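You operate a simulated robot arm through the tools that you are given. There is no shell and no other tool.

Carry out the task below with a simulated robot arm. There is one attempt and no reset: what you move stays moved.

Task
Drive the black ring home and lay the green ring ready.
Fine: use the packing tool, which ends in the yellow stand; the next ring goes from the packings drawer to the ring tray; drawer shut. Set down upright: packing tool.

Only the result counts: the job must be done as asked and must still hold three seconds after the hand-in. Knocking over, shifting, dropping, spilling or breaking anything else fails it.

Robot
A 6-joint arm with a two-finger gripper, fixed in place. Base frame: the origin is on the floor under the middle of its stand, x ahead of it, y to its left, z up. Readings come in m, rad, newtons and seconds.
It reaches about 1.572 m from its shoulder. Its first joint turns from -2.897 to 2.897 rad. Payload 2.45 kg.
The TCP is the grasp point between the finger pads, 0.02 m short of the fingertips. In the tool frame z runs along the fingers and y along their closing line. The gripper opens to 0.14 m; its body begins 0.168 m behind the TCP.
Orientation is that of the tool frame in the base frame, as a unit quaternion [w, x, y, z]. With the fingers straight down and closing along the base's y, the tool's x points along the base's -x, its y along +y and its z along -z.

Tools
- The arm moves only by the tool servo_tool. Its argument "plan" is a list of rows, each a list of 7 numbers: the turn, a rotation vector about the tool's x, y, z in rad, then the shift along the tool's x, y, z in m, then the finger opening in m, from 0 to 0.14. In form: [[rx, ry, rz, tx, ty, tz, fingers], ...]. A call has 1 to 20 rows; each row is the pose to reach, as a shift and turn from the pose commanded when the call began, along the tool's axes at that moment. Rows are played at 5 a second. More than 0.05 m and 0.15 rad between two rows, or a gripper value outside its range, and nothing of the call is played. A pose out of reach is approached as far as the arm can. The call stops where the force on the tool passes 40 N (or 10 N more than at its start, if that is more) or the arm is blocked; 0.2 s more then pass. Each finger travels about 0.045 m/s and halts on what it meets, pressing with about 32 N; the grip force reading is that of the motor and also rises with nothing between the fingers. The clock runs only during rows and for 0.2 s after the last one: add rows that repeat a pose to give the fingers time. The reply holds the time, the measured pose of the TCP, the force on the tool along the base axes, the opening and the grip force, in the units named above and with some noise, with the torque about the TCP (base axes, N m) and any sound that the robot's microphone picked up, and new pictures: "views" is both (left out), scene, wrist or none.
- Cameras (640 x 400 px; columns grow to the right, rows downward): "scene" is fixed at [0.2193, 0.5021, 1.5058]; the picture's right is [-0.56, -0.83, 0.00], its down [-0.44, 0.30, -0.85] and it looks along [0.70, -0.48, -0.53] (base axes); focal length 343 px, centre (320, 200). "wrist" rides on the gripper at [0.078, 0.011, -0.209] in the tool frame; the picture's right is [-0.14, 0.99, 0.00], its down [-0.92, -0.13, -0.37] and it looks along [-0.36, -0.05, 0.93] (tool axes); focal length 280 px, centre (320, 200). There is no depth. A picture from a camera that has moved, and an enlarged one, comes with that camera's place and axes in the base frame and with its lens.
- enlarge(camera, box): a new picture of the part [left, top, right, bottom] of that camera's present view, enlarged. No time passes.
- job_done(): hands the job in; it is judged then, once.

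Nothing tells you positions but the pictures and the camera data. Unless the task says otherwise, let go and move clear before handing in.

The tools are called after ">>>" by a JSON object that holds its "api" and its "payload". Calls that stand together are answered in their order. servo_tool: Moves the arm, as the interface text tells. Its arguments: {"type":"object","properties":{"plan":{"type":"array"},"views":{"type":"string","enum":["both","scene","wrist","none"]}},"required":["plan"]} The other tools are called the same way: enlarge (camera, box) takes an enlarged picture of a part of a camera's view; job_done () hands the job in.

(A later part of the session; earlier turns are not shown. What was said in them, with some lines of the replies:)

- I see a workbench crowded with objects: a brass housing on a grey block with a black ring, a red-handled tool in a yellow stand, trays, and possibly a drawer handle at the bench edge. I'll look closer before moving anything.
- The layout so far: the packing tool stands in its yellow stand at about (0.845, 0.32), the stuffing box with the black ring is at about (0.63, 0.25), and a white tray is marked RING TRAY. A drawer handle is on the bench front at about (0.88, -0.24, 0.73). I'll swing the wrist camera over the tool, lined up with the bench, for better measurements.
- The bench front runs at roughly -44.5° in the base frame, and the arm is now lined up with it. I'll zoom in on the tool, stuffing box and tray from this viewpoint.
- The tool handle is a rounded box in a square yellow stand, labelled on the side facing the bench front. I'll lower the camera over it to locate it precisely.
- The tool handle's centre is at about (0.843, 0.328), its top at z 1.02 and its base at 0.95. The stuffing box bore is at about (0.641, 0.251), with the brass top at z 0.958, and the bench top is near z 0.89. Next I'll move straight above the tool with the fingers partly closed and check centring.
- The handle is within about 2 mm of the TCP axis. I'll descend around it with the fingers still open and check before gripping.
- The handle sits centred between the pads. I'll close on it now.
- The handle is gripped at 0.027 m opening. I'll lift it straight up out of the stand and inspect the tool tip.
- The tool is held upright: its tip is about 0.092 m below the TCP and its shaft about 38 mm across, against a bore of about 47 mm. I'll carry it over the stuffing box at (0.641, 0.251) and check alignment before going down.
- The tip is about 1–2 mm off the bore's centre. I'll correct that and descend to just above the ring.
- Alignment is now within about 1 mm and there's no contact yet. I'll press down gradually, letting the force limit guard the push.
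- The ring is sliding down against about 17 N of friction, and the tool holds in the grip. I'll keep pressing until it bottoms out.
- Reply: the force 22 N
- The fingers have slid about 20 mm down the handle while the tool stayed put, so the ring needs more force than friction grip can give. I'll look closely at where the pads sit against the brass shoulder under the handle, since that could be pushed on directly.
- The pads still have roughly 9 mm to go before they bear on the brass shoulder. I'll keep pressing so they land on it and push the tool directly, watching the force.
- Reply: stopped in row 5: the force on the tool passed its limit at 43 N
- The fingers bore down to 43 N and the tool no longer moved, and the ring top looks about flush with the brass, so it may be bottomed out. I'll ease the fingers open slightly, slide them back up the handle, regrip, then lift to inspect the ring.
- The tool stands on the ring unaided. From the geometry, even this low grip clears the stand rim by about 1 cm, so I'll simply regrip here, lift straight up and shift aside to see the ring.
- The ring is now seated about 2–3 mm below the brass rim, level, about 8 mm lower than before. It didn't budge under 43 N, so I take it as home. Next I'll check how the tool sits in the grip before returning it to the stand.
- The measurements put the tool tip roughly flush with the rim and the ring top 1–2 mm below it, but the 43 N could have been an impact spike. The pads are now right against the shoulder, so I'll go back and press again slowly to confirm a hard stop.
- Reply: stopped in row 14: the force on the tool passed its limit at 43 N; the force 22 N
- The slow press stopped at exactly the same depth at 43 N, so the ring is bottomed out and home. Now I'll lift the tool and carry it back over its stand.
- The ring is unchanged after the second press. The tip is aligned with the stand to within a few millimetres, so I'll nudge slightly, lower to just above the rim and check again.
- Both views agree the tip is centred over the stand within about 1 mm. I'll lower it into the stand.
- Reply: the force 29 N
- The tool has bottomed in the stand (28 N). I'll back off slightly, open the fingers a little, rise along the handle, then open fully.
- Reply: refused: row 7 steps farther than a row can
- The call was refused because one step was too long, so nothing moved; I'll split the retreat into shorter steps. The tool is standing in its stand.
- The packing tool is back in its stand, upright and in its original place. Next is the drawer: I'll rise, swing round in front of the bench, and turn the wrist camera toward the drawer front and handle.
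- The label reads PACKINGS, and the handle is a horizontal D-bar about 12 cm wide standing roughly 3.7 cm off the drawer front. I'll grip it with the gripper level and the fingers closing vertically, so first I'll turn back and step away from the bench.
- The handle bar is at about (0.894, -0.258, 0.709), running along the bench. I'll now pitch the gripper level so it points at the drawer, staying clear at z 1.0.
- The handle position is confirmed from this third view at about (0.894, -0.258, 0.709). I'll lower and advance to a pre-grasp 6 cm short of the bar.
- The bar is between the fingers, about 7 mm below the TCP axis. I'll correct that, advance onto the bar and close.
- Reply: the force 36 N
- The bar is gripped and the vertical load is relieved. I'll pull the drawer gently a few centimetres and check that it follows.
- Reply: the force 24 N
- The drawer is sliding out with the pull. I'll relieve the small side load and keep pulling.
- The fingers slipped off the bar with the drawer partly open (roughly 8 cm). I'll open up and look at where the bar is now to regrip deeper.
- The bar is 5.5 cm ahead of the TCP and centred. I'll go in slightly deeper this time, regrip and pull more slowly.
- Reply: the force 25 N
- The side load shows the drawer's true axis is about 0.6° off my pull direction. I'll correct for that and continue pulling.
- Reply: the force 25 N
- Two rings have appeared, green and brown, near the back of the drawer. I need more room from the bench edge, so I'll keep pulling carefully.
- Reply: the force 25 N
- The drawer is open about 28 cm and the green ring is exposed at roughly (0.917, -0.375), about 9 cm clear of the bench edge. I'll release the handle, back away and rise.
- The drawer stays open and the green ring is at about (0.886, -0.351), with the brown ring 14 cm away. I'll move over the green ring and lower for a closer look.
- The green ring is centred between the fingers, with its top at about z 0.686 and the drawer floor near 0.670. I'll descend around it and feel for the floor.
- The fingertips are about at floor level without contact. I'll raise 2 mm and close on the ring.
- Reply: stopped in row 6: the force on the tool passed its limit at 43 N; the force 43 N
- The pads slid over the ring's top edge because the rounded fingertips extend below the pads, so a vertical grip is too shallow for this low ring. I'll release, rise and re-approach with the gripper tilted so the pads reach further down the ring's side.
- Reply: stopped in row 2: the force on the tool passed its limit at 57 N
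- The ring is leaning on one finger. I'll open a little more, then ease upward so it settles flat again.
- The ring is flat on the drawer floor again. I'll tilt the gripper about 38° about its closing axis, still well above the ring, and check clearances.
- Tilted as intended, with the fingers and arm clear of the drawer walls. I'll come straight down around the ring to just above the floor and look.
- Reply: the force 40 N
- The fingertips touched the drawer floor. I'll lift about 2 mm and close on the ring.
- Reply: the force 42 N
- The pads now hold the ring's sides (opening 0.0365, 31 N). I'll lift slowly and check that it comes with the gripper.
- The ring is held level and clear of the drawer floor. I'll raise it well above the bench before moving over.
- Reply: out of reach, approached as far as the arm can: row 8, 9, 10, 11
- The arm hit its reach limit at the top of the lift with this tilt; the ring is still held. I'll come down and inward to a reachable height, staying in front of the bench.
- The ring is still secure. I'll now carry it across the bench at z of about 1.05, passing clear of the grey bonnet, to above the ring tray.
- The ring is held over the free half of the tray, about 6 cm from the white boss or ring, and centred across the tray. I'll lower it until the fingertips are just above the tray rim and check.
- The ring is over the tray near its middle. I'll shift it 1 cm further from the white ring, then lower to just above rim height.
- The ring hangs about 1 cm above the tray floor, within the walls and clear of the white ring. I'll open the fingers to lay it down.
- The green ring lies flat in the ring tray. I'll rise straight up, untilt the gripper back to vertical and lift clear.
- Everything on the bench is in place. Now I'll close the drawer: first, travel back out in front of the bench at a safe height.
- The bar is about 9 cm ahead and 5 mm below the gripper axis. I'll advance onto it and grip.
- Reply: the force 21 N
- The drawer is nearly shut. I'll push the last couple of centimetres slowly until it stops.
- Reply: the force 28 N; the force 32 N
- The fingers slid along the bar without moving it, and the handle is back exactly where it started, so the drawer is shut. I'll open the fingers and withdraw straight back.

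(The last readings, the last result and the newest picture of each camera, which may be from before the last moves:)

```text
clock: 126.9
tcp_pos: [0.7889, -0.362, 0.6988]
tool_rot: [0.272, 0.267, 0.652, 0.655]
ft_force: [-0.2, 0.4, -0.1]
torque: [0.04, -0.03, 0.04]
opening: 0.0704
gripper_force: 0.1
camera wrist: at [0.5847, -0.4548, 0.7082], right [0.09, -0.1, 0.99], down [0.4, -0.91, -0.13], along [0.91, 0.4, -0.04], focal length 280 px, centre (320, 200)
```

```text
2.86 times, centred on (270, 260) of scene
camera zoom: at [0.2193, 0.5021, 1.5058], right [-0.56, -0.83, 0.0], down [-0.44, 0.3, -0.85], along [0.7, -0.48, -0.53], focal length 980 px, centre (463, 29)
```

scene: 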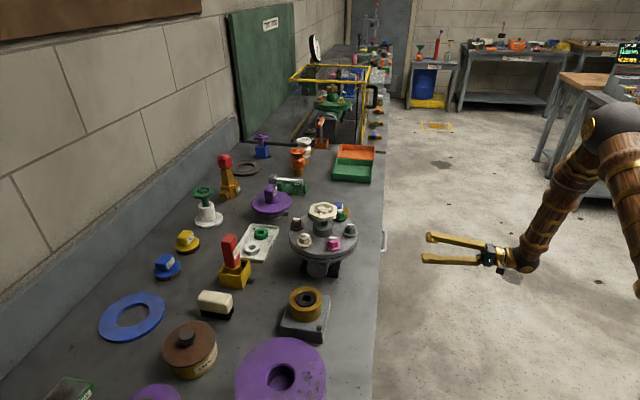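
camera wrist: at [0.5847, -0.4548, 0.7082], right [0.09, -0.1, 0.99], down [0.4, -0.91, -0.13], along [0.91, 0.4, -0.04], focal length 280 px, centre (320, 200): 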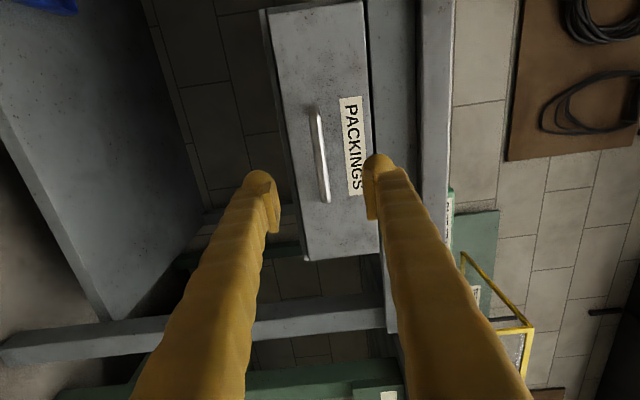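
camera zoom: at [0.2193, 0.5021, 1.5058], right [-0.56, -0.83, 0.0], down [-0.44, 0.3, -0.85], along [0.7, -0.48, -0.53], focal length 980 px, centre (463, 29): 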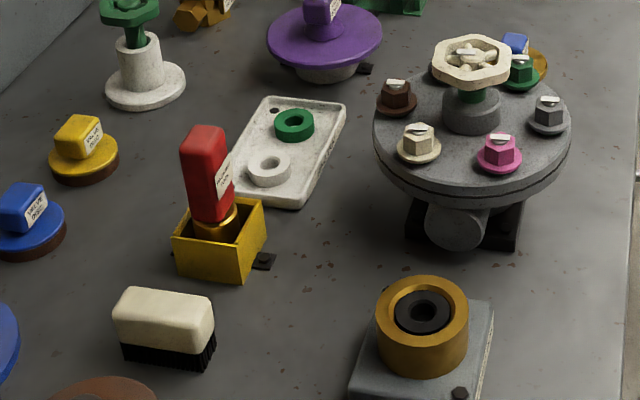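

The handle pixels match the starting picture exactly, so the drawer is fully shut. I'll do a last close check of the packing tool, stuffing box and tray before handing in.

>>> {"api": "enlarge", "payload": {"camera": "scene", "box": [200, 220, 280, 300]}}

>>> {"api": "enlarge", "payload": {"camera": "scene", "box": [280, 280, 330, 330]}}

>>> {"api": "enlarge", "payload": {"camera": "scene", "box": [0, 120, 400, 400]}}

```text
5.00 times, centred on (240, 260) of scene
camera zoom: at [0.2193, 0.5021, 1.5058], right [-0.56, -0.83, 0.0], down [-0.44, 0.3, -0.85], along [0.7, -0.48, -0.53], focal length 1714 px, centre (720, -100)
```

zoom: 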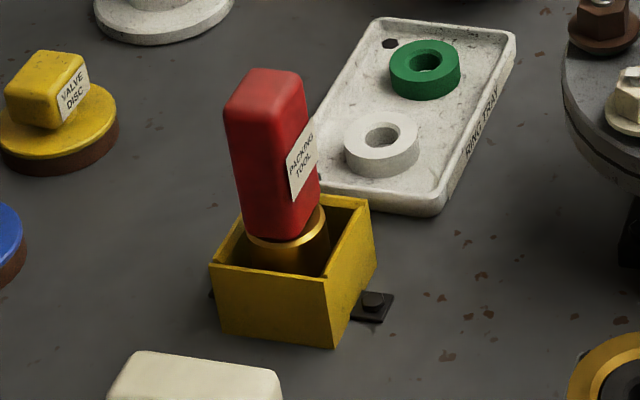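

```text
8.00 times, centred on (305, 305) of scene
camera zoom: at [0.2193, 0.5021, 1.5058], right [-0.56, -0.83, 0.0], down [-0.44, 0.3, -0.85], along [0.7, -0.48, -0.53], focal length 2743 px, centre (440, -640)
```

zoom: 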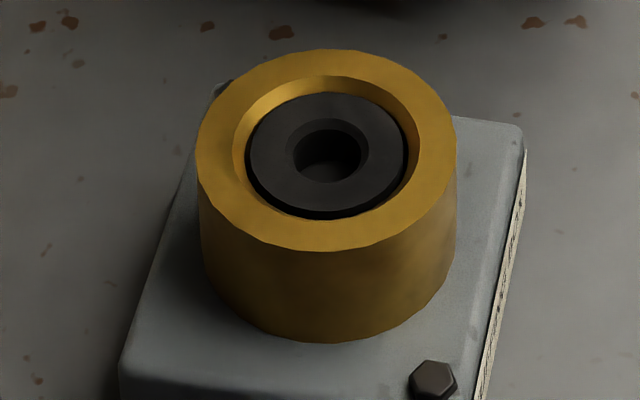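

```text
1.43 times, centred on (200, 260) of scene
camera zoom: at [0.2193, 0.5021, 1.5058], right [-0.56, -0.83, 0.0], down [-0.44, 0.3, -0.85], along [0.7, -0.48, -0.53], focal length 490 px, centre (491, 114)
```

zoom: 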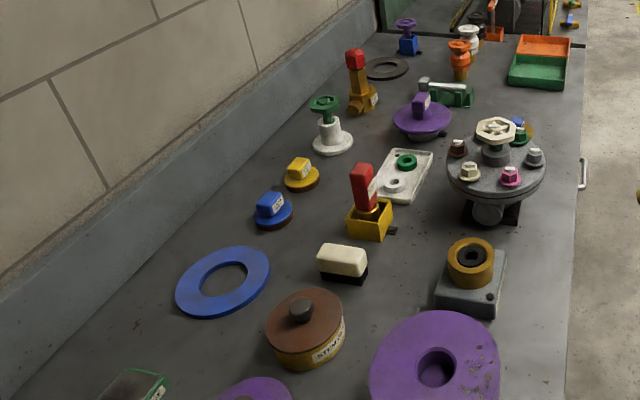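

Everything matches the request:
- **Black ring:** seated level and bottomed out in the stuffing box.
- **Packing tool:** upright in the yellow stand.
- **Green ring:** flat in the ring tray.
- **Drawer:** shut, with the gripper open and clear of the handle.

I'm handing the job in.

>>> {"api": "job_done", "payload": {}}

```text
The job is handed in.
```

The job is handed in, but I haven't been told the verdict.

- **Black ring:** It is pushed down into the stuffing box and sits level, about 2 mm below the brass rim. It went down about 9 mm and then didn't move under 43 N. I took that as home, but nothing in the pictures marks the home depth.
- **Packing tool:** It is back in its yellow stand, upright and where it started.
- **Green ring:** It lies flat in the ring tray, beside the white ring. I let it go from about 1 cm above the tray floor.
- **Drawer:** It is shut, and the handle is back at its starting position in the picture.

- **Slips along the way:** My grip slipped off the handle once while opening the drawer. My first try at the green ring tipped it onto one finger, but it settled flat again before I regripped. Closing on it the second time also pushed the drawer in by about 1 cm.
- **Brown ring:** It stayed in the drawer, and I didn't check its place after shutting it. Nothing else on the bench looks shifted in the last pictures.
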